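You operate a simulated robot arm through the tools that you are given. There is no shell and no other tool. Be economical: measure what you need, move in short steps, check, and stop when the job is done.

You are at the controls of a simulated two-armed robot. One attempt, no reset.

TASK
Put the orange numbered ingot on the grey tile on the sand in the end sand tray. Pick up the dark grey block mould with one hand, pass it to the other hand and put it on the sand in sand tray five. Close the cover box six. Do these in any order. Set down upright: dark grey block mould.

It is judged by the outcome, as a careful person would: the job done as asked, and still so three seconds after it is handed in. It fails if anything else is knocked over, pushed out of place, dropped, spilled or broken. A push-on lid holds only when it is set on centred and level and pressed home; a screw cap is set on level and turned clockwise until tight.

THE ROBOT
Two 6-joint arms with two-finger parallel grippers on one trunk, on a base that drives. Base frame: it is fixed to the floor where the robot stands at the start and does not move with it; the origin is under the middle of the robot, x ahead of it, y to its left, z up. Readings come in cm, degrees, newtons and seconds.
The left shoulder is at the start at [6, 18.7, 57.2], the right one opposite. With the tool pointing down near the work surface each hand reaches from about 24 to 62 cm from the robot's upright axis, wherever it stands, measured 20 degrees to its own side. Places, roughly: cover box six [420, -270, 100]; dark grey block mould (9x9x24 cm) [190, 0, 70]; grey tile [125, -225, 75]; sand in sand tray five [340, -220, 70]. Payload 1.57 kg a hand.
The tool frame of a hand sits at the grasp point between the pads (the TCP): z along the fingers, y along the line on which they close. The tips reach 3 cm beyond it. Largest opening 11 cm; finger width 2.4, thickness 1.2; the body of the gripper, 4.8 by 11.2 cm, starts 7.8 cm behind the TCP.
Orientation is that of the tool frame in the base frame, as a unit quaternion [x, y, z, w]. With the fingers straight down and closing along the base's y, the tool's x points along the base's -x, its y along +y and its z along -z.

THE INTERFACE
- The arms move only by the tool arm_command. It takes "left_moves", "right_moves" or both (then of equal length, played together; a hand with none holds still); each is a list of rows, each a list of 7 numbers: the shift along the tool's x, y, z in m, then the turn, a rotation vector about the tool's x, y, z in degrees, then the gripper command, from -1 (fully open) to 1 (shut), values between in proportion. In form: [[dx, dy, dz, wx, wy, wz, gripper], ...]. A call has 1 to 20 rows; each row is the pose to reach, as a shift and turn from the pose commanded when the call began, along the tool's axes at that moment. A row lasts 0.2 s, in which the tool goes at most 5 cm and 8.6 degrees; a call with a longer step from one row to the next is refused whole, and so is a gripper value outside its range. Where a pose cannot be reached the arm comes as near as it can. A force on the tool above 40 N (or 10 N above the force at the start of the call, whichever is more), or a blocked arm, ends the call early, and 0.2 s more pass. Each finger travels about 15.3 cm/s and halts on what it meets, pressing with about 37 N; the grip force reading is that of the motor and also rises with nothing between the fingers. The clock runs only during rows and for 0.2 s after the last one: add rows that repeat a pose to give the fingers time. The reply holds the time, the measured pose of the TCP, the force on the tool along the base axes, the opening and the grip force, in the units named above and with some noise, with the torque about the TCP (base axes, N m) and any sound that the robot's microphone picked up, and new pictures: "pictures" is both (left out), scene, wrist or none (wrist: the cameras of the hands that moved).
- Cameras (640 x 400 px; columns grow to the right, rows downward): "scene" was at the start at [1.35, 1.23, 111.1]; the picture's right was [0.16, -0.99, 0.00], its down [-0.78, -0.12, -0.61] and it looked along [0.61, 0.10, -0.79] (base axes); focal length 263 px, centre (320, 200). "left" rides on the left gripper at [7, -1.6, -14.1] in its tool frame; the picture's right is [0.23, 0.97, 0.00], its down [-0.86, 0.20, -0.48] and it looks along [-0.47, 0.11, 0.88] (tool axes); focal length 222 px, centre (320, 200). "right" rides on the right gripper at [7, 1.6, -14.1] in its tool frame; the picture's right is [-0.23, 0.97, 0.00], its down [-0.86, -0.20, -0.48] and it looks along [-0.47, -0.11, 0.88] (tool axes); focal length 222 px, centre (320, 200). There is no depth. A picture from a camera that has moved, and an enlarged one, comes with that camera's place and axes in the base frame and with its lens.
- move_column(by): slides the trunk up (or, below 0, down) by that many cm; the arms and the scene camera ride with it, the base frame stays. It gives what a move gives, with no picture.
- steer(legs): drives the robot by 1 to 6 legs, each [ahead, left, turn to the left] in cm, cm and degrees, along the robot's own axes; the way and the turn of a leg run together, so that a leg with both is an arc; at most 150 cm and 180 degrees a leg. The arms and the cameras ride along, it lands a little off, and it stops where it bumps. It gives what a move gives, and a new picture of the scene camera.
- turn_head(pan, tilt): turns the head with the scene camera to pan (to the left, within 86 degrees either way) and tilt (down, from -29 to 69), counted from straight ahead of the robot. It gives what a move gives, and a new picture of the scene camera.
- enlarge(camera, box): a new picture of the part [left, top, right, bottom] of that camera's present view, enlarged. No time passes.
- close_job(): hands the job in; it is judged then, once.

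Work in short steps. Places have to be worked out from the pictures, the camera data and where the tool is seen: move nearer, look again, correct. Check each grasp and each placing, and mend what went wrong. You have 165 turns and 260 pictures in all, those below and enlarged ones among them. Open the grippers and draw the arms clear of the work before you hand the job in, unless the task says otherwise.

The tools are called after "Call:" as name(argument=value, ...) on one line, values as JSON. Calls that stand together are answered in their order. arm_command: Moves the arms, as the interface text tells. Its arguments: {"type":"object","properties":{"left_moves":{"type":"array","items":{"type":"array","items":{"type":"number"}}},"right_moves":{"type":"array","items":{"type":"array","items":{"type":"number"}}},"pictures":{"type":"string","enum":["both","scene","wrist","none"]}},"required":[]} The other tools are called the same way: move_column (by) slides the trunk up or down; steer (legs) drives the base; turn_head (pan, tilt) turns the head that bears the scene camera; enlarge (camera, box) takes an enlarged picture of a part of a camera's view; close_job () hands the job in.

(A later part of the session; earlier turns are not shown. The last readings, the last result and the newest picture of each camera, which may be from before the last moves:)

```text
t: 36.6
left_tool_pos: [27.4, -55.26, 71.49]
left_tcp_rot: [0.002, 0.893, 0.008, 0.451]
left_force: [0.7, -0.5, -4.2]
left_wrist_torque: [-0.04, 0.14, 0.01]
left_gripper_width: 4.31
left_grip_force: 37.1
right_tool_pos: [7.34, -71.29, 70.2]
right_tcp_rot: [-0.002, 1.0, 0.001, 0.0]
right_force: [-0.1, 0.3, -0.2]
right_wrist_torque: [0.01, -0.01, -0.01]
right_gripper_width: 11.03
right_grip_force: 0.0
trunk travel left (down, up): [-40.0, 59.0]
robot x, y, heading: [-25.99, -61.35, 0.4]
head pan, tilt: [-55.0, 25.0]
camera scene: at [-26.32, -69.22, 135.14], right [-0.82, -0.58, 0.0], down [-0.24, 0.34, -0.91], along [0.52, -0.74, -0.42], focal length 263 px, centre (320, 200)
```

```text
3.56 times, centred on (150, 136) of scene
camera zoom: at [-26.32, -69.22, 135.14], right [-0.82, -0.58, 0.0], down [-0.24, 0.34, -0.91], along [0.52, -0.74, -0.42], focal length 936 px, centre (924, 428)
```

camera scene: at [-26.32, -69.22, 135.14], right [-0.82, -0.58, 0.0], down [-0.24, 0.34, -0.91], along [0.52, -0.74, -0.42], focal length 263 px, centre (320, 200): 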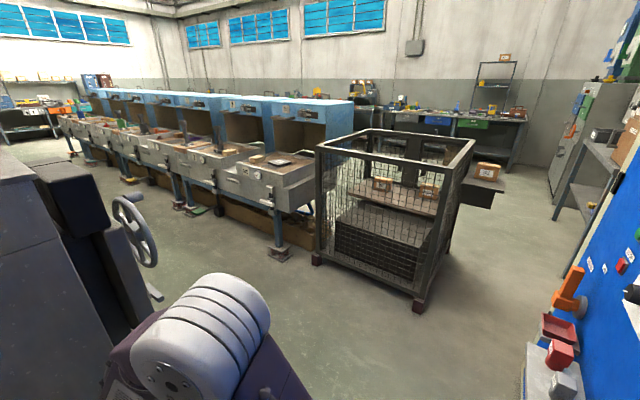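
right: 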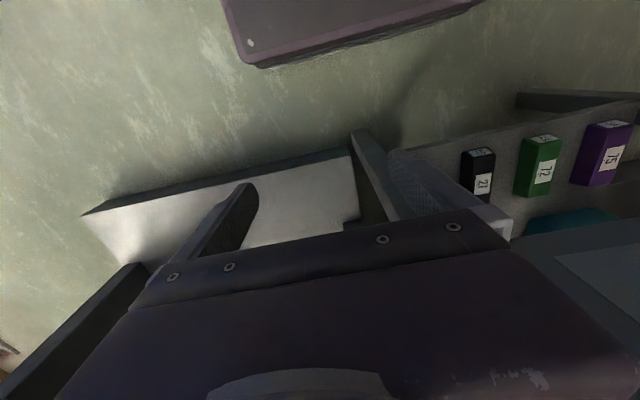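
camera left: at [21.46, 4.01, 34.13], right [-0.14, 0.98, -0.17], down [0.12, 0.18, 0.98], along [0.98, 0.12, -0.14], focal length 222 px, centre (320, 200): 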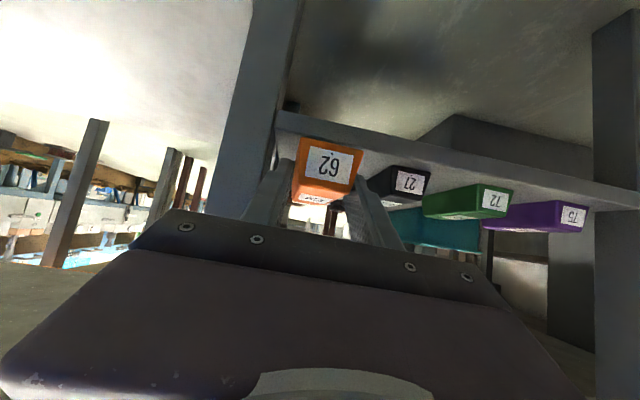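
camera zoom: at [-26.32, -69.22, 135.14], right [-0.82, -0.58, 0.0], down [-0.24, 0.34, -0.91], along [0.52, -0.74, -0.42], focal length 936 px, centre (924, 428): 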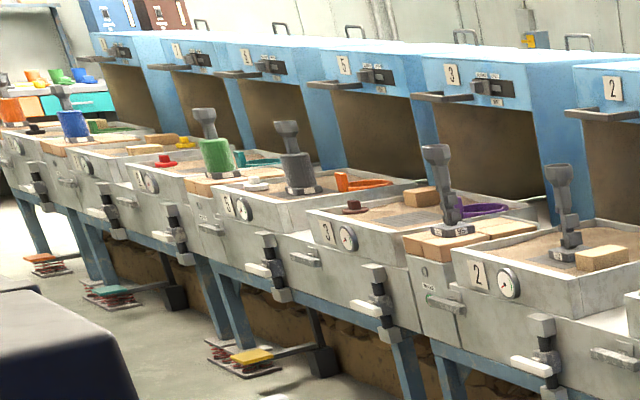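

The END tray holds the grey tile on sand nearly level with its rim. I'll strafe to y≈-128, then advance along the aisle.

Call:
steer(legs=[[0, -26, 0], [10, -44, 0]])

Call:
turn_head(pan=-20, tilt=25)

```text
t: 40.7
left_tool_pos: [37.89, -124.66, 71.52]
left_tcp_rot: [0.0, 0.893, 0.01, 0.45]
left_force: [-0.8, -0.5, -4.4]
left_wrist_torque: [0.02, 0.18, 0.02]
left_gripper_width: 4.29
left_grip_force: 36.9
right_tool_pos: [17.81, -140.79, 70.2]
right_tcp_rot: [-0.005, 1.0, 0.0, 0.0]
right_force: [-0.5, -0.4, -0.5]
right_wrist_torque: [-0.01, -0.02, 0.02]
right_gripper_width: 10.99
right_grip_force: 0.2
trunk travel left (down, up): [-40.0, 59.0]
robot x, y, heading: [-15.3, -131.22, 0.7]
head pan, tilt: [-55.0, 25.0]
camera scene: at [-15.79, -138.79, 135.13], right [-0.81, -0.58, 0.0], down [-0.25, 0.34, -0.91], along [0.53, -0.74, -0.42], focal length 263 px, centre (320, 200)
```

scene: 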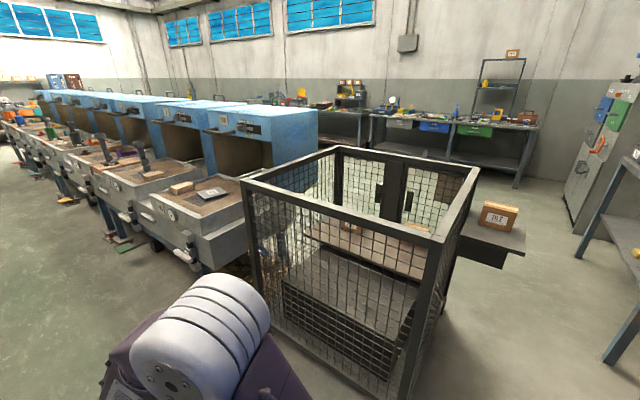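

```text
t: 41.8
left_tool_pos: [37.82, -124.61, 71.48]
left_tcp_rot: [0.0, 0.893, 0.009, 0.45]
left_force: [0.4, -0.4, -4.0]
left_wrist_torque: [0.01, 0.18, 0.03]
left_gripper_width: 4.3
left_grip_force: 36.7
right_tool_pos: [17.82, -140.78, 70.2]
right_tcp_rot: [-0.004, 1.0, 0.0, 0.0]
right_force: [-0.2, -0.5, -0.3]
right_wrist_torque: [0.0, 0.0, 0.04]
right_gripper_width: 10.99
right_grip_force: 0.1
trunk travel left (down, up): [-40.0, 59.0]
robot x, y, heading: [-15.08, -131.18, 0.8]
head pan, tilt: [-20.0, 25.0]
camera scene: at [-12.48, -134.3, 135.13], right [-0.34, -0.94, 0.0], down [-0.4, 0.14, -0.91], along [0.85, -0.3, -0.42], focal length 263 px, centre (320, 200)
```

scene: 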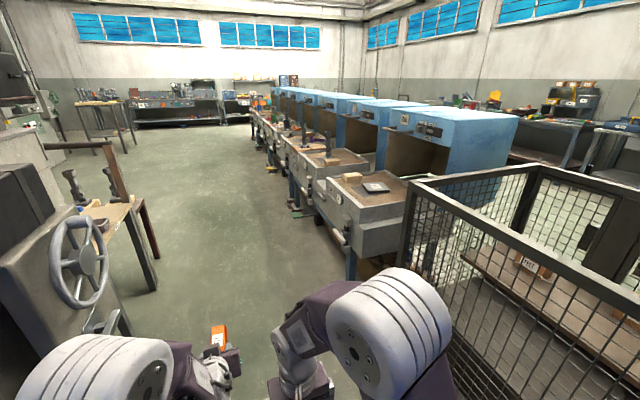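

Aisle is clear. Raise the trunk 15, drive ahead to x≈110, and turn right to face the END tray.

Call:
move_column(by=15)

Call:
steer(legs=[[125, 0, 0], [0, 0, -90]])

Call:
turn_head(pan=0, tilt=45)

```text
t: 43.5
left_tool_pos: [37.83, -124.59, 86.48]
left_tcp_rot: [0.0, 0.893, 0.01, 0.45]
left_force: [-0.6, -0.5, -3.3]
left_wrist_torque: [0.03, 0.15, 0.0]
left_gripper_width: 4.29
left_grip_force: 37.1
right_tool_pos: [17.88, -140.62, 85.24]
right_tcp_rot: [-0.004, 1.0, -0.001, 0.0]
right_force: [-0.8, 0.2, -0.4]
right_wrist_torque: [0.0, -0.01, 0.01]
right_gripper_width: 11.02
right_grip_force: 0.0
trunk travel left (down, up): [-55.0, 44.0]
robot x, y, heading: [-15.2, -131.15, 0.3]
head pan, tilt: [-20.0, 25.0]
```

```text
t: 53.6
left_tool_pos: [117.62, -183.49, 86.43]
left_tcp_rot: [0.627, 0.636, -0.31, 0.327]
left_force: [-0.2, 0.7, -3.9]
left_wrist_torque: [0.2, -0.01, 0.01]
left_gripper_width: 4.28
left_grip_force: 36.3
right_tool_pos: [101.27, -163.82, 85.24]
right_tcp_rot: [0.698, 0.716, 0.001, 0.001]
right_force: [0.1, 0.0, 0.4]
right_wrist_torque: [-0.01, -0.01, 0.01]
right_gripper_width: 10.99
right_grip_force: 0.1
trunk travel left (down, up): [-55.0, 44.0]
robot x, y, heading: [110.19, -130.74, -88.5]
head pan, tilt: [-20.0, 25.0]
camera scene: at [107.1, -133.3, 150.13], right [-0.95, 0.32, 0.0], down [0.14, 0.4, -0.91], along [-0.29, -0.86, -0.42], focal length 263 px, centre (320, 200)
```

scene: 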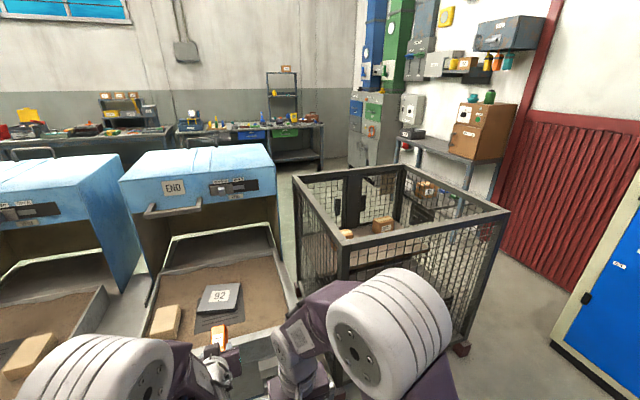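

```text
t: 54.4
left_tool_pos: [117.64, -183.47, 86.45]
left_tcp_rot: [0.627, 0.636, -0.31, 0.327]
left_force: [0.2, 0.1, -4.0]
left_wrist_torque: [0.16, 0.02, 0.02]
left_gripper_width: 4.27
left_grip_force: 37.6
right_tool_pos: [101.28, -163.73, 85.26]
right_tcp_rot: [0.698, 0.716, 0.0, 0.001]
right_force: [-0.1, -0.5, 0.1]
right_wrist_torque: [-0.01, 0.0, 0.04]
right_gripper_width: 11.01
right_grip_force: 0.2
trunk travel left (down, up): [-55.0, 44.0]
robot x, y, heading: [110.17, -130.36, -88.6]
head pan, tilt: [0.0, 45.0]
camera scene: at [110.23, -132.71, 147.08], right [-1.0, -0.02, 0.0], down [-0.02, 0.71, -0.71], along [0.02, -0.71, -0.71], focal length 263 px, centre (320, 200)
```

scene: 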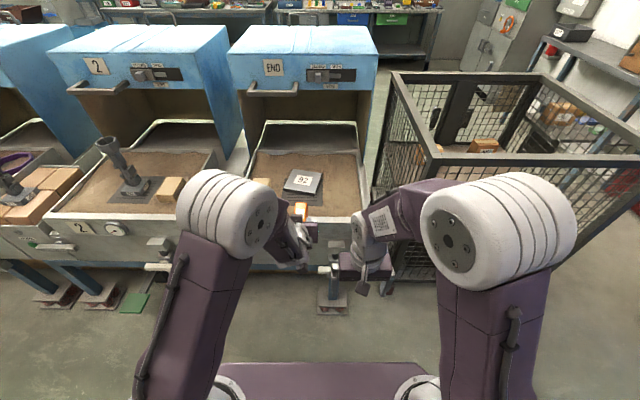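

Facing the END tray. Enlarge the tile and hood.

Call:
enlarge(camera="scene", box=[220, 130, 380, 260])

Call:
enlarge(camera="scene", box=[220, 20, 400, 140])

Call:
enlarge(camera="left", box=[0, 0, 640, 400])

```text
3.08 times, centred on (300, 195) of scene
camera zoom: at [110.23, -132.71, 147.08], right [-1.0, -0.02, 0.0], down [-0.02, 0.71, -0.71], along [0.02, -0.71, -0.71], focal length 810 px, centre (382, 215)
```

zoom: 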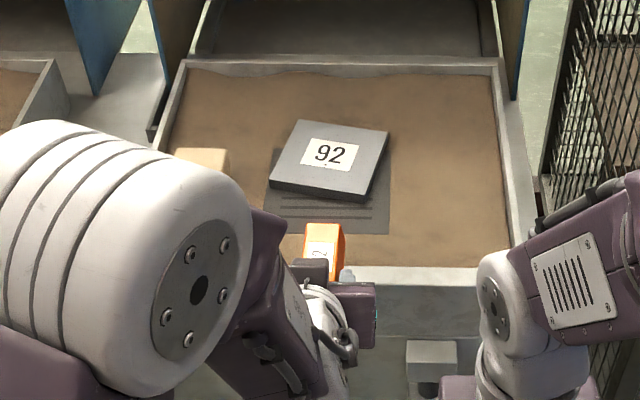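

```text
3.33 times, centred on (310, 80) of scene
camera zoom: at [110.23, -132.71, 147.08], right [-1.0, -0.02, 0.0], down [-0.02, 0.71, -0.71], along [0.02, -0.71, -0.71], focal length 877 px, centre (353, 600)
```

zoom: 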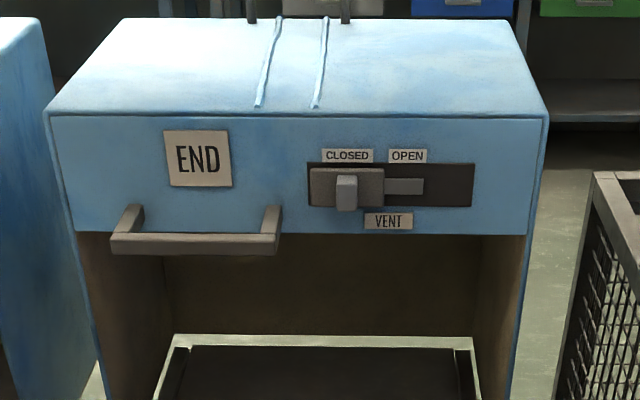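

```text
1.00 times, centred on (320, 200) of left
camera zoom: at [115.59, -168.14, 89.13], right [0.97, 0.16, -0.17], down [0.19, -0.12, 0.98], along [0.13, -0.98, -0.15], focal length 222 px, centre (320, 200)
```

zoom: 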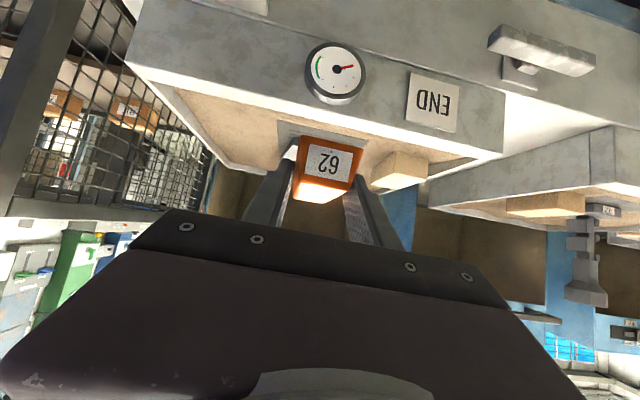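

Tile top centre triangulates to about (119.9, -218.4, 72.5). Drive ahead 20 cm, lower trunk 6, then look again.

Call:
steer(legs=[[19, 0, 0]])

Call:
move_column(by=-4)

Call:
arm_command(left_moves=[[-0.018, 0.006, 0.024, 0, 0, 0, 0.6], [-0.036, 0.012, 0.048, 0, 0, 0, 0.6], [-0.055, 0.017, 0.075, 0, 0, 0, 0.6], [-0.055, 0.017, 0.075, 0, 0, 0, 0.6]])

```text
t: 56.0
left_tool_pos: [118.09, -202.48, 86.48]
left_tcp_rot: [0.626, 0.636, -0.31, 0.327]
left_force: [-0.9, -0.4, -4.9]
left_wrist_torque: [0.18, -0.02, -0.01]
left_gripper_width: 4.26
left_grip_force: 36.8
right_tool_pos: [101.63, -182.69, 85.02]
right_tcp_rot: [0.699, 0.715, 0.0, 0.0]
right_force: [0.6, 0.0, 1.2]
right_wrist_torque: [0.0, 0.01, 0.02]
right_gripper_width: 11.0
right_grip_force: 0.0
trunk travel left (down, up): [-55.0, 44.0]
robot x, y, heading: [110.64, -149.66, -88.7]
head pan, tilt: [0.0, 45.0]
camera scene: at [110.67, -151.8, 147.07], right [-1.0, -0.02, 0.0], down [-0.02, 0.71, -0.71], along [0.02, -0.71, -0.71], focal length 263 px, centre (320, 200)
```

scene: 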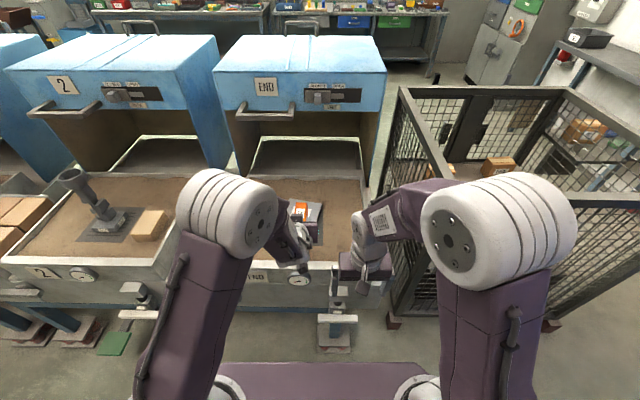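

```text
t: 56.8
left_tool_pos: [118.03, -202.36, 82.52]
left_tcp_rot: [0.627, 0.636, -0.31, 0.327]
left_force: [-0.2, -1.0, -4.4]
left_wrist_torque: [0.16, 0.0, -0.02]
left_gripper_width: 4.27
left_grip_force: 37.2
right_tool_pos: [101.57, -182.63, 81.19]
right_tcp_rot: [0.7, 0.715, 0.0, 0.0]
right_force: [0.1, 0.4, 0.3]
right_wrist_torque: [-0.03, 0.04, -0.03]
right_gripper_width: 11.0
right_grip_force: 0.1
trunk travel left (down, up): [-51.0, 48.0]
robot x, y, heading: [110.69, -149.51, -88.9]
head pan, tilt: [0.0, 45.0]
```

```text
t: 57.8
left_tool_pos: [119.89, -211.91, 82.42]
left_tcp_rot: [0.627, 0.636, -0.309, 0.327]
left_force: [0.0, -0.2, -4.2]
left_wrist_torque: [0.14, 0.01, -0.02]
left_gripper_width: 4.25
left_grip_force: 37.0
right_tool_pos: [101.52, -182.65, 81.16]
right_tcp_rot: [0.699, 0.716, 0.0, 0.0]
right_force: [-0.1, -0.2, 0.0]
right_wrist_torque: [-0.02, 0.0, 0.02]
right_gripper_width: 11.01
right_grip_force: 0.0
trunk travel left (down, up): [-51.0, 48.0]
robot x, y, heading: [110.58, -149.7, -88.8]
head pan, tilt: [0.0, 45.0]
camera scene: at [110.65, -151.64, 143.08], right [-1.0, -0.02, 0.0], down [-0.02, 0.71, -0.71], along [0.02, -0.71, -0.71], focal length 263 px, centre (320, 200)
camera left: at [117.81, -196.51, 85.02], right [0.97, 0.16, -0.17], down [0.19, -0.12, 0.98], along [0.13, -0.98, -0.14], focal length 222 px, centre (320, 200)
```

scene: 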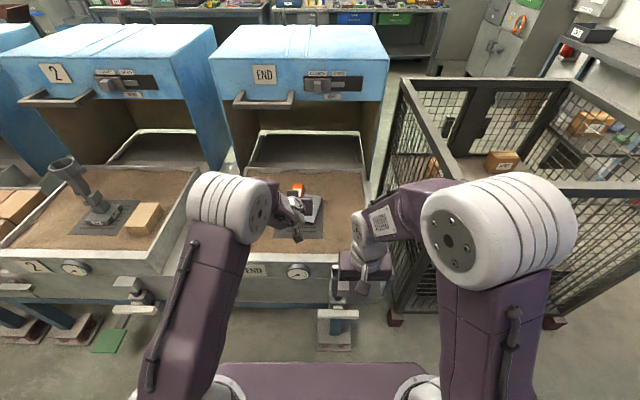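
left: 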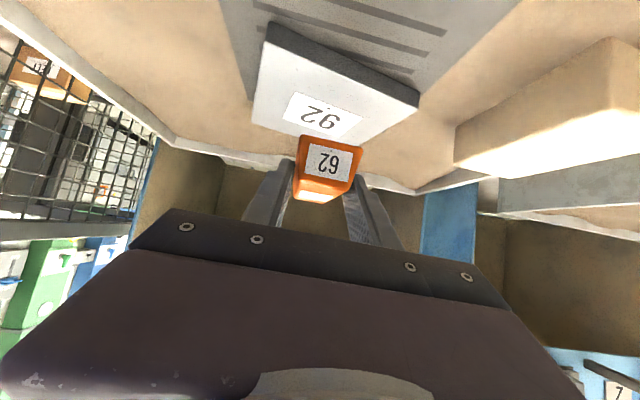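

Zoom in on ingot vs tile.

Call:
enlarge(camera="scene", box=[230, 140, 390, 260])

```text
3.33 times, centred on (310, 200) of scene
camera zoom: at [110.65, -151.64, 143.08], right [-1.0, -0.02, 0.0], down [-0.02, 0.71, -0.71], along [0.02, -0.71, -0.71], focal length 877 px, centre (353, 200)
```

zoom: 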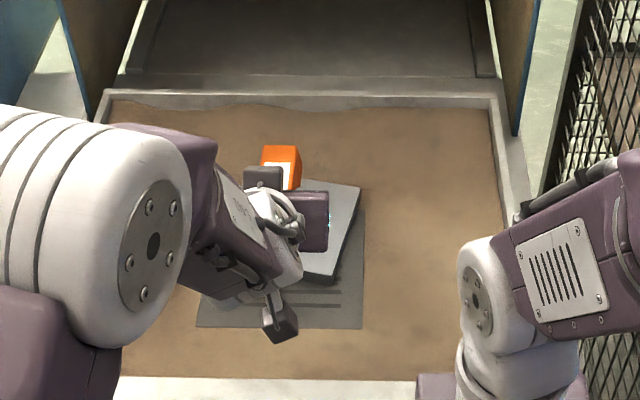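

Tile centre confirmed ≈(119.6,-218.8); ingot bottom ≈3.6 below TCP. Move over the tile and lower to just above.

Call:
arm_command(left_moves=[[-0.019, -0.004, 0.026, 0, 0, 0, 0.6], [0.004, -0.004, 0.043, 0, 0, 0, 0.6], [0.026, -0.004, 0.059, 0, 0, 0, 0.6], [0.026, -0.004, 0.059, 0, 0, 0, 0.6]])

Call:
enlarge(camera="scene", box=[230, 140, 390, 260])

```text
t: 58.8
left_tool_pos: [119.67, -215.1, 76.87]
left_tcp_rot: [0.626, 0.636, -0.309, 0.328]
left_force: [-0.8, -0.9, -1.7]
left_wrist_torque: [-0.21, 0.04, 0.03]
left_gripper_width: 4.26
left_grip_force: 37.4
right_tool_pos: [101.62, -182.76, 81.14]
right_tcp_rot: [0.699, 0.716, 0.0, 0.001]
right_force: [0.0, -0.3, -0.3]
right_wrist_torque: [-0.04, 0.01, 0.01]
right_gripper_width: 11.0
right_grip_force: 0.2
trunk travel left (down, up): [-51.0, 48.0]
robot x, y, heading: [111.07, -149.51, -88.7]
head pan, tilt: [0.0, 45.0]
camera scene: at [110.67, -151.66, 143.08], right [-1.0, -0.02, 0.0], down [-0.02, 0.71, -0.71], along [0.02, -0.71, -0.71], focal length 263 px, centre (320, 200)
camera left: at [117.63, -199.76, 79.57], right [0.97, 0.16, -0.17], down [0.19, -0.12, 0.98], along [0.13, -0.98, -0.14], focal length 222 px, centre (320, 200)
```

scene: 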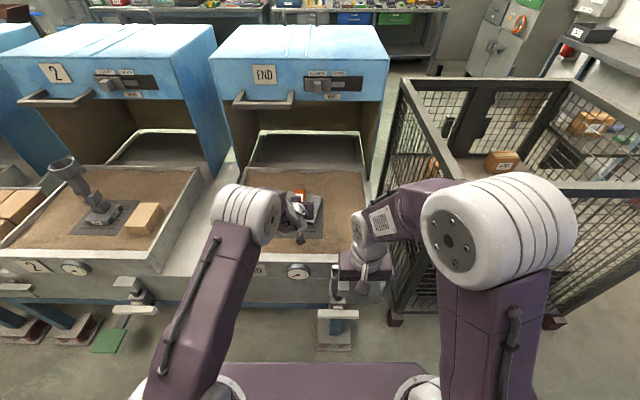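
left: 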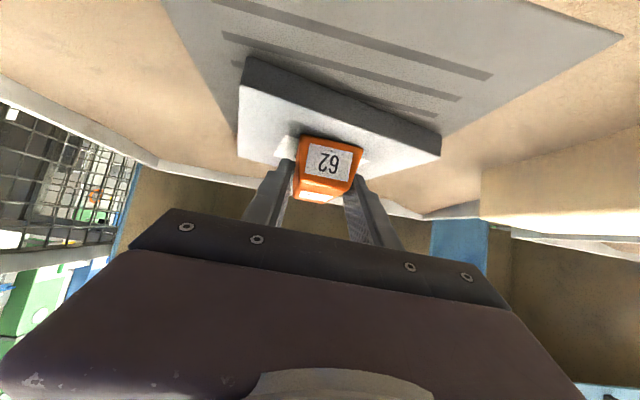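

```text
3.33 times, centred on (310, 200) of scene
camera zoom: at [110.67, -151.66, 143.08], right [-1.0, -0.02, 0.0], down [-0.02, 0.71, -0.71], along [0.02, -0.71, -0.71], focal length 877 px, centre (353, 200)
```

zoom: 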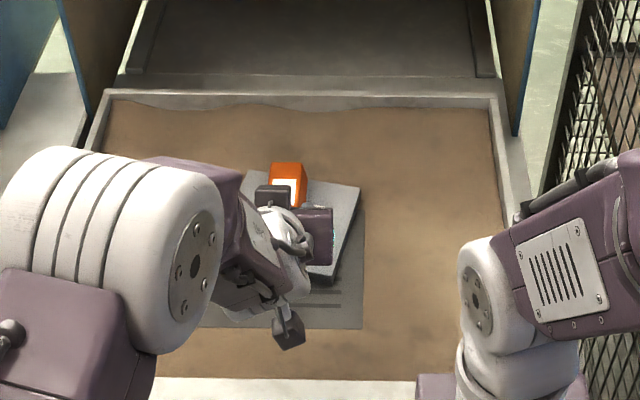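

Torque reversed: the ingot's far end already touches the tile, well within it. Lower 4 mm and release.

Call:
arm_command(left_moves=[[0.002, 0, 0.0015, 0, 0, 0, 0.6], [0.004, 0, 0.003, 0, 0, 0, 0.6], [0.004, 0, 0.003, 0, 0, 0, 0.15], [0.004, 0, 0.003, 0, 0, 0, 0.05], [0.004, 0, 0.003, 0, 0, 0, -0.1], [0.004, 0, 0.003, 0, 0, 0, -0.1]])

```text
t: 60.2
left_tool_pos: [119.61, -214.98, 76.36]
left_tcp_rot: [0.627, 0.635, -0.309, 0.328]
left_force: [0.1, -0.8, 0.0]
left_wrist_torque: [-0.01, -0.03, 0.01]
left_gripper_width: 6.09
left_grip_force: 0.1
right_tool_pos: [101.66, -182.64, 81.27]
right_tcp_rot: [0.699, 0.715, 0.0, 0.001]
right_force: [0.0, 0.4, 0.6]
right_wrist_torque: [0.02, 0.01, 0.04]
right_gripper_width: 11.0
right_grip_force: 0.0
trunk travel left (down, up): [-51.0, 48.0]
robot x, y, heading: [110.65, -149.87, -88.6]
head pan, tilt: [0.0, 45.0]
camera scene: at [110.66, -151.64, 143.08], right [-1.0, -0.02, 0.0], down [-0.02, 0.71, -0.71], along [0.02, -0.71, -0.71], focal length 263 px, centre (320, 200)
camera left: at [117.66, -199.63, 79.02], right [0.97, 0.16, -0.17], down [0.19, -0.12, 0.98], along [0.13, -0.98, -0.14], focal length 222 px, centre (320, 200)
```

scene: 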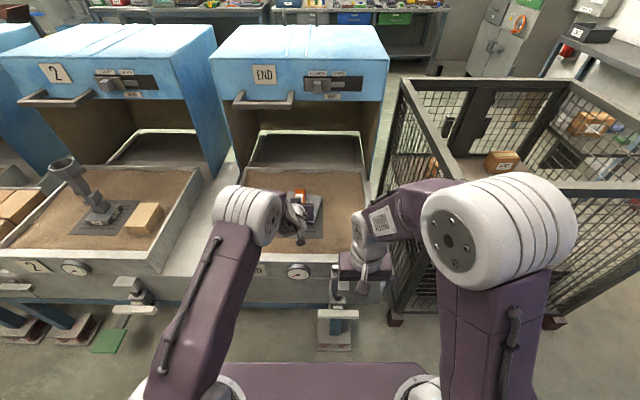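
left: 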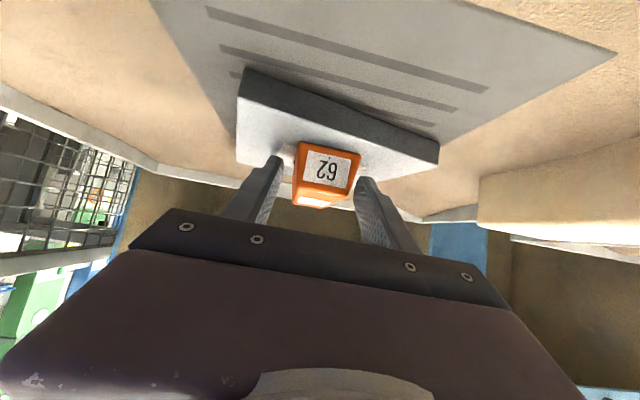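

Released; withdraw along the tool axis, up and back.

Call:
arm_command(left_moves=[[0, 0, -0.03, 0, 0, 0, -0.2], [0, 0, -0.06, 0, 0, 0, -0.2], [0, 0, -0.1, 0, 0, 0, -0.2], [-0.02, 0, -0.13, 0, 0, 0, -0.2], [-0.02, 0, -0.13, 0, 0, 0, -0.2]])

Call:
enlarge(camera="scene", box=[230, 140, 390, 260])

```text
t: 61.4
left_tool_pos: [119.29, -205.78, 85.52]
left_tcp_rot: [0.627, 0.636, -0.309, 0.327]
left_force: [-0.2, 0.3, -0.1]
left_wrist_torque: [0.0, -0.03, -0.01]
left_gripper_width: 6.6
left_grip_force: 0.1
right_tool_pos: [101.59, -182.75, 81.27]
right_tcp_rot: [0.699, 0.715, 0.0, 0.0]
right_force: [0.7, -0.7, 1.1]
right_wrist_torque: [-0.01, 0.0, -0.03]
right_gripper_width: 11.0
right_grip_force: 0.1
trunk travel left (down, up): [-51.0, 48.0]
robot x, y, heading: [110.55, -149.5, -88.8]
head pan, tilt: [0.0, 45.0]
camera scene: at [110.66, -151.72, 143.08], right [-1.0, -0.02, 0.0], down [-0.02, 0.71, -0.71], along [0.02, -0.71, -0.71], focal length 263 px, centre (320, 200)
camera left: at [117.11, -190.43, 88.27], right [0.97, 0.16, -0.17], down [0.19, -0.12, 0.98], along [0.13, -0.98, -0.15], focal length 222 px, centre (320, 200)
```

scene: 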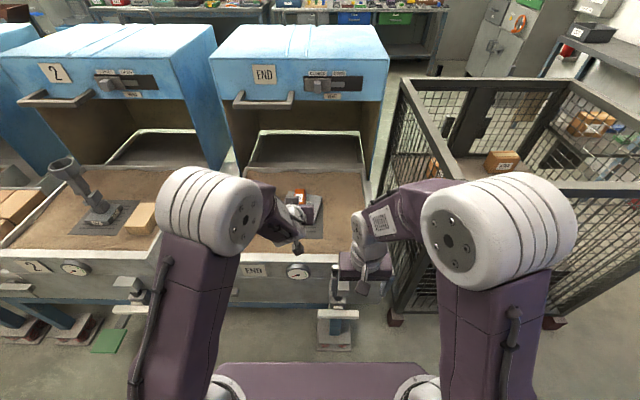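
left: 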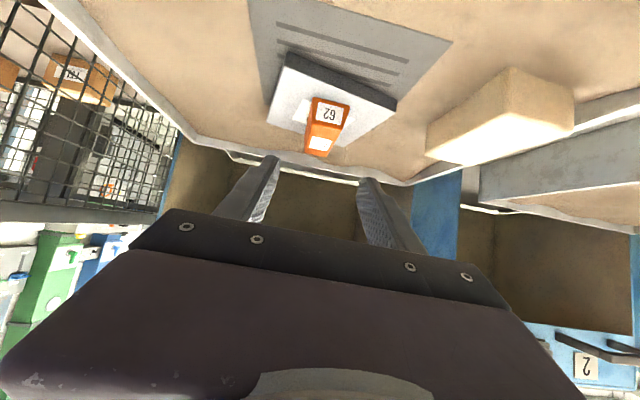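

```text
3.33 times, centred on (310, 200) of scene
camera zoom: at [110.66, -151.72, 143.08], right [-1.0, -0.02, 0.0], down [-0.02, 0.71, -0.71], along [0.02, -0.71, -0.71], focal length 877 px, centre (353, 200)
```

zoom: 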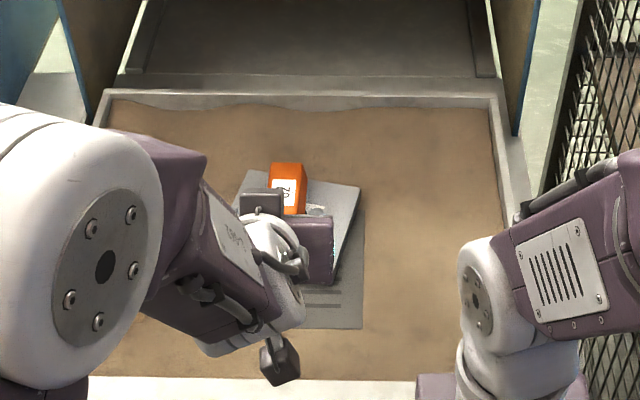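

Ingot sits on the tile. Back off, turn left to face along the aisle, and look for the mould.

Call:
steer(legs=[[-15, 0, 0], [0, 0, 90]])

Call:
turn_head(pan=45, tilt=25)

```text
t: 66.7
left_tool_pos: [166.26, -124.15, 85.62]
left_tcp_rot: [-0.02, 0.893, 0.02, 0.45]
left_force: [-0.8, 0.3, 0.0]
left_wrist_torque: [-0.01, -0.02, 0.02]
left_gripper_width: 6.59
left_grip_force: 0.1
right_tool_pos: [143.69, -142.25, 81.18]
right_tcp_rot: [-0.026, 1.0, 0.0, -0.001]
right_force: [-0.8, -0.2, 0.4]
right_wrist_torque: [0.0, 0.0, 0.0]
right_gripper_width: 11.0
right_grip_force: 0.0
trunk travel left (down, up): [-51.0, 48.0]
robot x, y, heading: [110.5, -134.72, 3.0]
head pan, tilt: [0.0, 45.0]
camera scene: at [112.42, -134.14, 143.08], right [0.05, -1.0, 0.0], down [-0.71, -0.04, -0.71], along [0.71, 0.04, -0.71], focal length 263 px, centre (320, 200)
```

scene: 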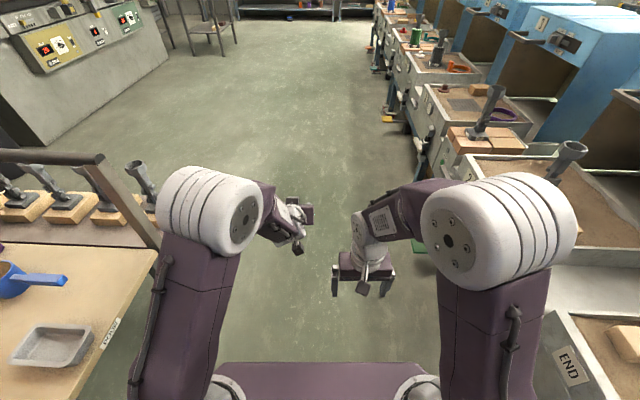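

```text
t: 67.8
left_tool_pos: [166.23, -124.13, 85.59]
left_tcp_rot: [-0.02, 0.892, 0.02, 0.45]
left_force: [0.6, -0.1, -0.7]
left_wrist_torque: [0.0, 0.01, 0.01]
left_gripper_width: 6.63
left_grip_force: 0.0
right_tool_pos: [143.73, -142.25, 81.34]
right_tcp_rot: [-0.025, 1.0, 0.001, 0.0]
right_force: [0.7, -0.3, -0.1]
right_wrist_torque: [-0.02, 0.01, 0.02]
right_gripper_width: 11.02
right_grip_force: 0.0
trunk travel left (down, up): [-51.0, 48.0]
robot x, y, heading: [110.11, -134.18, 3.2]
head pan, tilt: [45.0, 25.0]
camera scene: at [110.47, -127.74, 146.13], right [0.74, -0.67, 0.0], down [-0.28, -0.31, -0.91], along [0.61, 0.67, -0.42], focal length 263 px, centre (320, 200)
```

scene: 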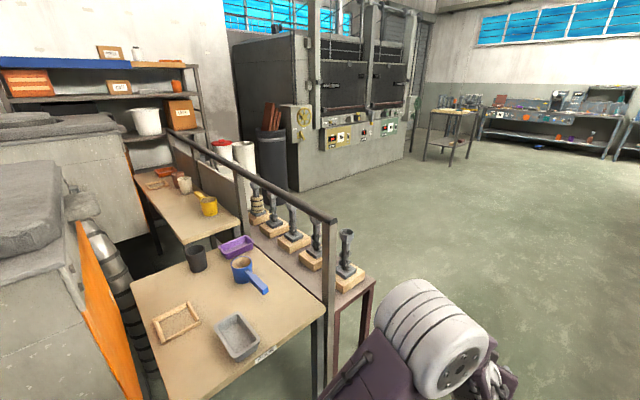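

The moulds are on a bench beyond the railing. Enlarge.

Call:
enlarge(camera="scene", box=[200, 160, 400, 300])

```text
2.86 times, centred on (300, 230) of scene
camera zoom: at [110.47, -127.74, 146.13], right [0.74, -0.67, 0.0], down [-0.28, -0.31, -0.91], along [0.61, 0.67, -0.42], focal length 752 px, centre (377, 114)
```

zoom: 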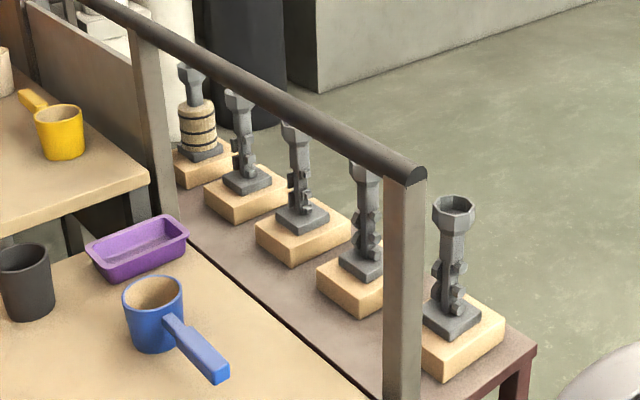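

Five mould items stand at x≈187, y≈-63…18; the one near (190,0) is the target, reachable from the east side. Drive around.

Call:
steer(legs=[[150, 0, -3], [10, 0, 0], [0, 0, 90], [120, 0, 0], [0, 0, 90]])

Call:
turn_head(pan=0, tilt=35)

```text
t: 89.3
left_tool_pos: [213.24, -15.71, 85.65]
left_tcp_rot: [0.892, -0.013, -0.452, 0.003]
left_force: [-0.5, -0.1, -0.8]
left_wrist_torque: [0.04, 0.01, -0.01]
left_gripper_width: 6.62
left_grip_force: 0.0
right_tool_pos: [237.09, 0.82, 81.19]
right_tcp_rot: [1.0, -0.011, 0.0, 0.0]
right_force: [1.3, 0.4, 0.2]
right_wrist_torque: [0.0, 0.02, -0.01]
right_gripper_width: 10.99
right_grip_force: 0.0
trunk travel left (down, up): [-51.0, 48.0]
robot x, y, heading: [269.78, -9.61, 178.9]
head pan, tilt: [45.0, 25.0]
camera scene: at [269.08, -16.1, 146.14], right [-0.69, 0.72, 0.0], down [0.31, 0.29, -0.91], along [-0.65, -0.63, -0.42], focal length 263 px, centre (320, 200)
```

scene: 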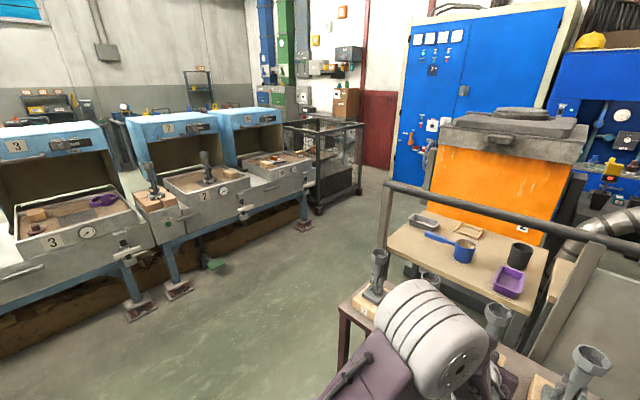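

```text
t: 90.4
left_tool_pos: [213.46, -15.66, 85.68]
left_tcp_rot: [0.893, -0.013, -0.45, 0.003]
left_force: [0.3, -0.3, 0.4]
left_wrist_torque: [-0.03, 0.01, 0.0]
left_gripper_width: 6.61
left_grip_force: 0.1
right_tool_pos: [237.08, 0.84, 81.33]
right_tcp_rot: [1.0, -0.011, 0.0, 0.001]
right_force: [-0.1, 0.2, -0.2]
right_wrist_torque: [-0.03, 0.0, 0.02]
right_gripper_width: 11.01
right_grip_force: 0.1
trunk travel left (down, up): [-51.0, 48.0]
robot x, y, heading: [269.96, -9.65, 179.0]
head pan, tilt: [0.0, 35.0]
camera scene: at [266.93, -9.54, 144.56], right [0.02, 1.0, 0.0], down [0.57, -0.01, -0.82], along [-0.82, 0.02, -0.57], focal length 263 px, centre (320, 200)
```

scene: 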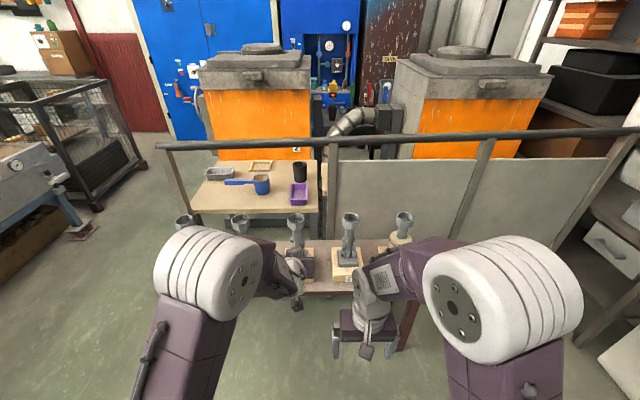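

Enlarge the moulds from this side.

Call:
enlarge(camera="scene", box=[160, 190, 440, 350])

Call:
enlarge(camera="scene", box=[300, 195, 420, 295])

Call:
enlarge(camera="left", box=[0, 0, 640, 400])

Call:
enlarge(camera="right", box=[0, 0, 640, 400])

```text
2.29 times, centred on (300, 270) of scene
camera zoom: at [266.93, -9.54, 144.56], right [0.02, 1.0, 0.0], down [0.57, -0.01, -0.82], along [-0.82, 0.02, -0.57], focal length 602 px, centre (366, 40)
```

zoom: 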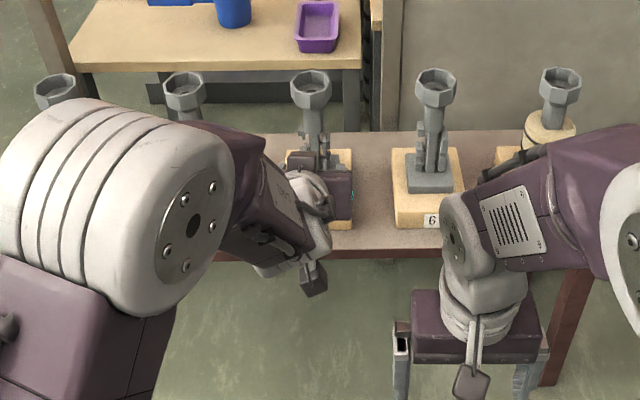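

```text
4.00 times, centred on (360, 245) of scene
camera zoom: at [266.93, -9.54, 144.56], right [0.02, 1.0, 0.0], down [0.57, -0.01, -0.82], along [-0.82, 0.02, -0.57], focal length 1053 px, centre (160, 20)
```

zoom: 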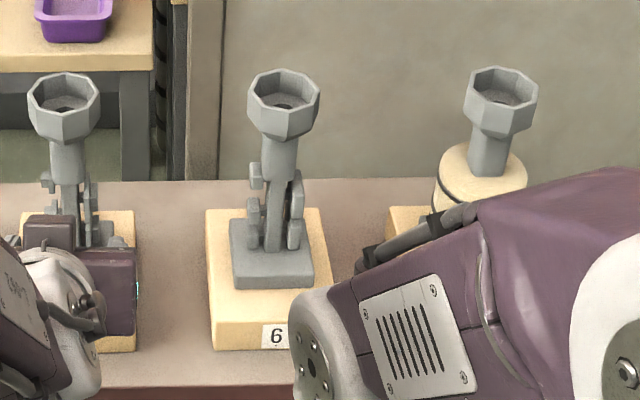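

```text
1.00 times, centred on (320, 200) of left
camera zoom: at [228.79, -14.47, 88.27], right [0.11, -0.98, -0.17], down [-0.13, -0.18, 0.98], along [-0.99, -0.09, -0.14], focal length 222 px, centre (320, 200)
```

zoom: 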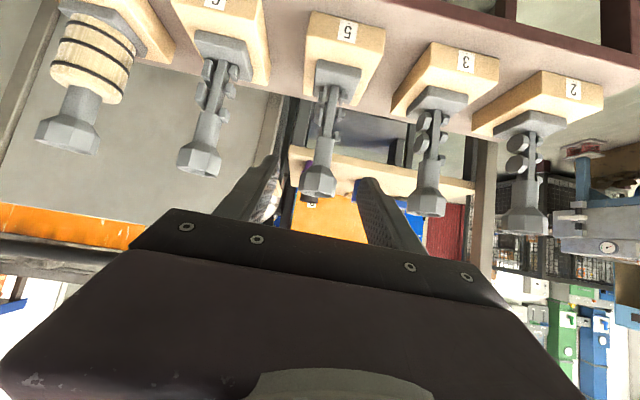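

```text
1.00 times, centred on (320, 200) of right
camera zoom: at [244.08, -0.88, 95.33], right [-0.25, -0.97, 0.0], down [-0.85, 0.22, 0.48], along [-0.46, 0.12, -0.88], focal length 222 px, centre (320, 200)
```

zoom: 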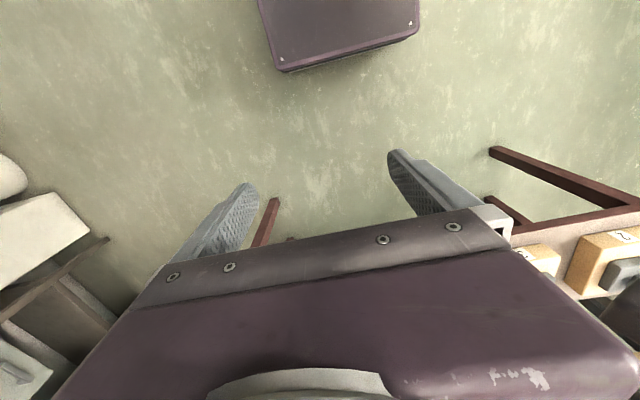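

The item on board 6 is nearest to (190,0). Compare shapes closely before choosing.

Call:
enlarge(camera="left", box=[20, 0, 340, 200])

Call:
enlarge(camera="left", box=[300, 0, 620, 250])

```text
2.00 times, centred on (180, 100) of left
camera zoom: at [228.79, -14.47, 88.27], right [0.11, -0.98, -0.17], down [-0.13, -0.18, 0.98], along [-0.99, -0.09, -0.14], focal length 444 px, centre (600, 400)
```

zoom: 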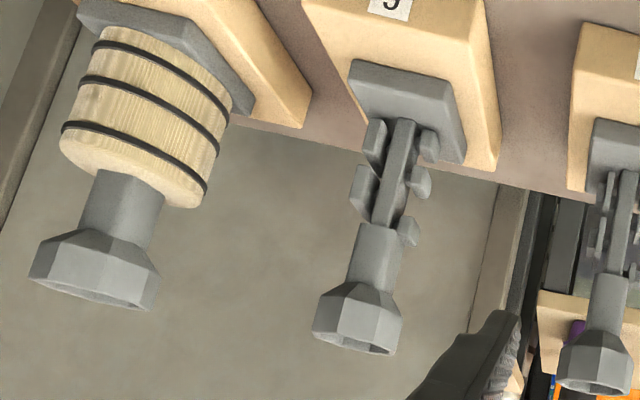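

```text
1.60 times, centred on (460, 125) of left
camera zoom: at [228.79, -14.47, 88.27], right [0.11, -0.98, -0.17], down [-0.13, -0.18, 0.98], along [-0.99, -0.09, -0.14], focal length 355 px, centre (96, 320)
```

zoom: 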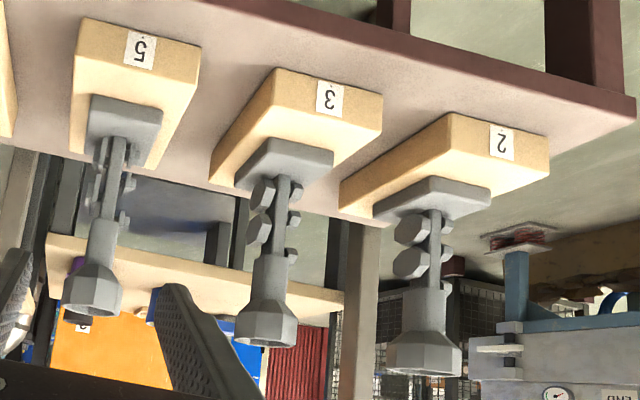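

The item on board 6 (rectangular blocks) has its axis at ≈(187, 4.6), funnel top z≈80.5, base z≈56.5. Plan: right hand takes it by the funnel from above, then left takes it by the neck. Raise the trunk 16 and drive ahead 27.

Call:
move_column(by=16)

Call:
steer(legs=[[27, 0, 1]])

Call:
enlarge(camera="right", box=[0, 0, 640, 400])

```text
t: 92.3
left_tool_pos: [213.24, -15.78, 101.64]
left_tcp_rot: [0.893, -0.012, -0.45, 0.004]
left_force: [0.4, -0.1, -0.3]
left_wrist_torque: [-0.02, -0.02, 0.01]
left_gripper_width: 6.59
left_grip_force: 0.1
right_tool_pos: [237.09, 0.91, 97.13]
right_tcp_rot: [1.0, -0.011, 0.0, 0.0]
right_force: [0.6, 0.3, 0.0]
right_wrist_torque: [0.01, 0.03, 0.0]
right_gripper_width: 11.0
right_grip_force: 0.1
trunk travel left (down, up): [-67.0, 32.0]
robot x, y, heading: [269.79, -9.66, 178.9]
head pan, tilt: [0.0, 35.0]
```

```text
t: 94.2
left_tool_pos: [186.43, -16.48, 101.66]
left_tcp_rot: [0.892, -0.004, -0.451, 0.008]
left_force: [-0.1, -0.3, 0.6]
left_wrist_torque: [-0.01, -0.02, 0.0]
left_gripper_width: 6.56
left_grip_force: 0.1
right_tool_pos: [209.87, 0.61, 97.16]
right_tcp_rot: [1.0, 0.0, 0.0, 0.0]
right_force: [-0.8, 0.0, 0.7]
right_wrist_torque: [0.02, 0.02, 0.05]
right_gripper_width: 11.0
right_grip_force: 0.1
trunk travel left (down, up): [-67.0, 32.0]
robot x, y, heading: [242.63, -9.57, 179.9]
head pan, tilt: [0.0, 35.0]
camera scene: at [239.93, -9.26, 160.56], right [0.0, 1.0, 0.0], down [0.57, 0.0, -0.82], along [-0.82, 0.0, -0.57], focal length 263 px, centre (320, 200)
```

scene: 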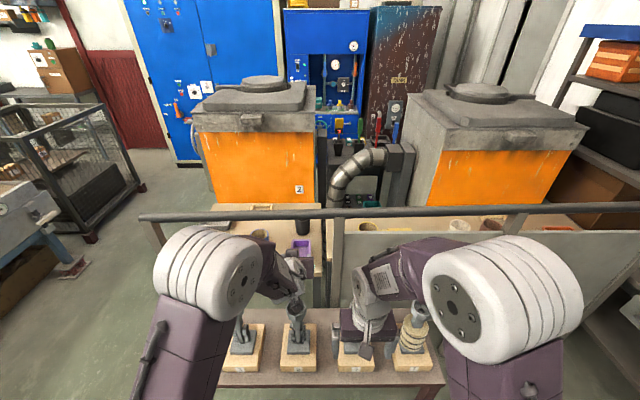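

```text
1.00 times, centred on (320, 200) of right
camera zoom: at [216.9, -1.06, 111.34], right [-0.23, -0.97, 0.0], down [-0.85, 0.2, 0.48], along [-0.47, 0.11, -0.88], focal length 222 px, centre (320, 200)
```

zoom: 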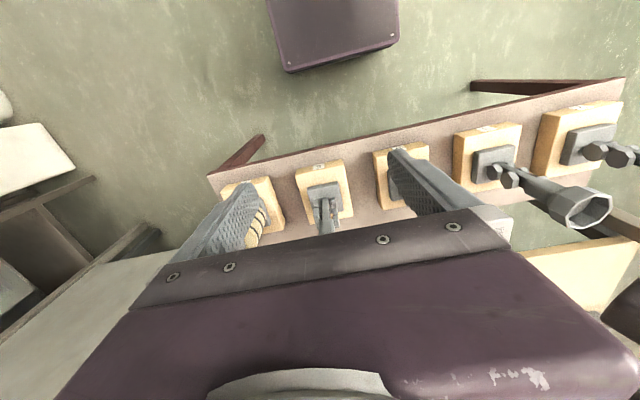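

Base seen at ≈(189,4). Move the right hand above the funnel at the present height.

Call:
arm_command(right_moves=[[-0.044, -0.008, 0, 0, 0, 0, -1], [-0.088, -0.016, 0, 0, 0, 0, -1], [-0.132, -0.024, 0, 0, 0, 0, -1], [-0.176, -0.032, 0, 0, 0, 0, -1], [-0.215, -0.038, 0, 0, 0, 0, -1], [-0.215, -0.038, 0, 0, 0, 0, -1]])

Call:
enlarge(camera="left", box=[0, 0, 640, 400])

```text
t: 95.6
left_tool_pos: [186.45, -16.39, 101.74]
left_tcp_rot: [0.892, -0.005, -0.451, 0.007]
left_force: [1.0, -0.1, 0.5]
left_wrist_torque: [0.02, 0.02, -0.01]
left_gripper_width: 6.61
left_grip_force: 0.0
right_tool_pos: [188.65, 4.55, 97.17]
right_tcp_rot: [1.0, -0.001, 0.0, 0.001]
right_force: [0.2, -1.0, -0.2]
right_wrist_torque: [-0.01, 0.0, -0.01]
right_gripper_width: 10.98
right_grip_force: 0.0
trunk travel left (down, up): [-67.0, 32.0]
robot x, y, heading: [242.79, -9.08, 180.1]
head pan, tilt: [0.0, 35.0]
camera scene: at [239.98, -9.28, 160.56], right [0.0, 1.0, 0.0], down [0.57, 0.0, -0.82], along [-0.82, 0.0, -0.57], focal length 263 px, centre (320, 200)
camera right: at [195.63, 2.84, 111.2], right [-0.23, -0.97, 0.0], down [-0.85, 0.2, 0.48], along [-0.47, 0.11, -0.88], focal length 222 px, centre (320, 200)
```

scene: 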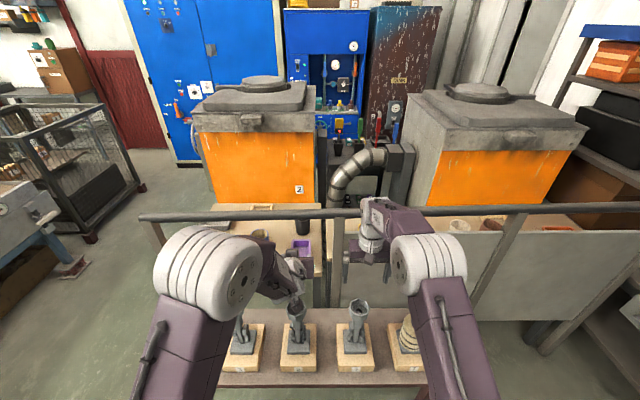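
right: 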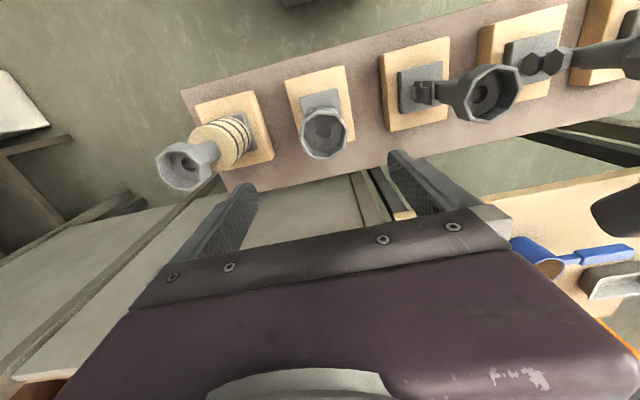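

```text
1.00 times, centred on (320, 200) of left
camera zoom: at [201.9, -14.95, 104.31], right [0.13, -0.98, -0.17], down [-0.12, -0.18, 0.98], along [-0.98, -0.11, -0.14], focal length 222 px, centre (320, 200)
```

zoom: 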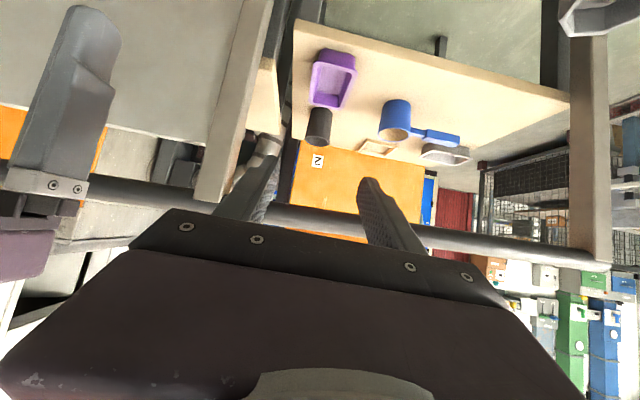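

Funnel centre relative to TCP is about +1.2 x, -0.6 y. Correct and descend to z≈86, then look.

Call:
arm_command(right_moves=[[0.012, 0.006, 0.03, 0, 0, 0, -1], [0.012, 0.006, 0.07, 0, 0, 0, -1], [0.012, 0.006, 0.11, 0, 0, 0, -1], [0.012, 0.006, 0.11, 0, 0, 0, -1]])

Call:
enlarge(camera="scene", box=[300, 220, 460, 390])

```text
t: 96.6
left_tool_pos: [186.33, -16.34, 101.59]
left_tcp_rot: [0.893, -0.005, -0.451, 0.006]
left_force: [1.6, -0.3, 0.9]
left_wrist_torque: [0.05, -0.01, 0.0]
left_gripper_width: 6.6
left_grip_force: 0.0
right_tool_pos: [189.81, 3.52, 86.14]
right_tcp_rot: [1.0, -0.001, 0.0, 0.001]
right_force: [-0.2, 0.3, -0.1]
right_wrist_torque: [0.01, 0.01, 0.01]
right_gripper_width: 11.0
right_grip_force: 0.0
trunk travel left (down, up): [-67.0, 32.0]
robot x, y, heading: [242.64, -9.58, 180.0]
head pan, tilt: [0.0, 35.0]
camera scene: at [239.93, -9.28, 160.56], right [0.0, 1.0, 0.0], down [0.57, 0.0, -0.82], along [-0.82, 0.0, -0.57], focal length 263 px, centre (320, 200)
camera right: at [196.86, 2.05, 100.26], right [-0.23, -0.97, 0.0], down [-0.85, 0.2, 0.48], along [-0.47, 0.11, -0.88], focal length 222 px, centre (320, 200)
```

scene: 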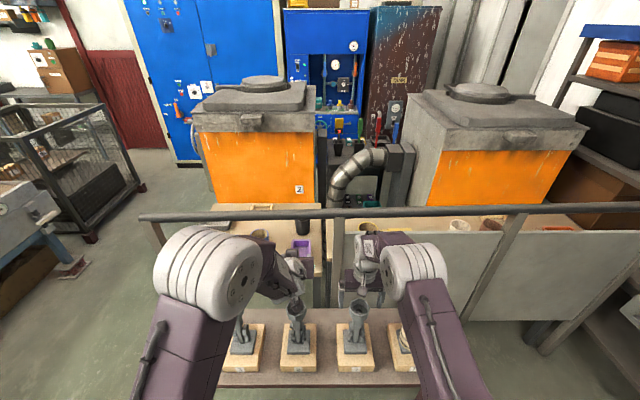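
right: 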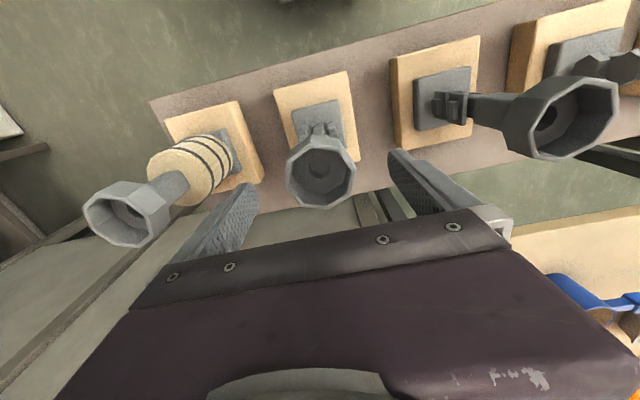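

```text
2.35 times, centred on (380, 305) of scene
camera zoom: at [239.93, -9.28, 160.56], right [0.0, 1.0, 0.0], down [0.57, 0.0, -0.82], along [-0.82, 0.0, -0.57], focal length 619 px, centre (179, -47)
```

zoom: 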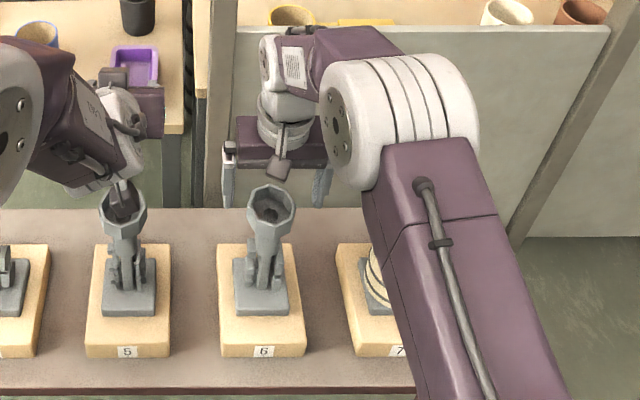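

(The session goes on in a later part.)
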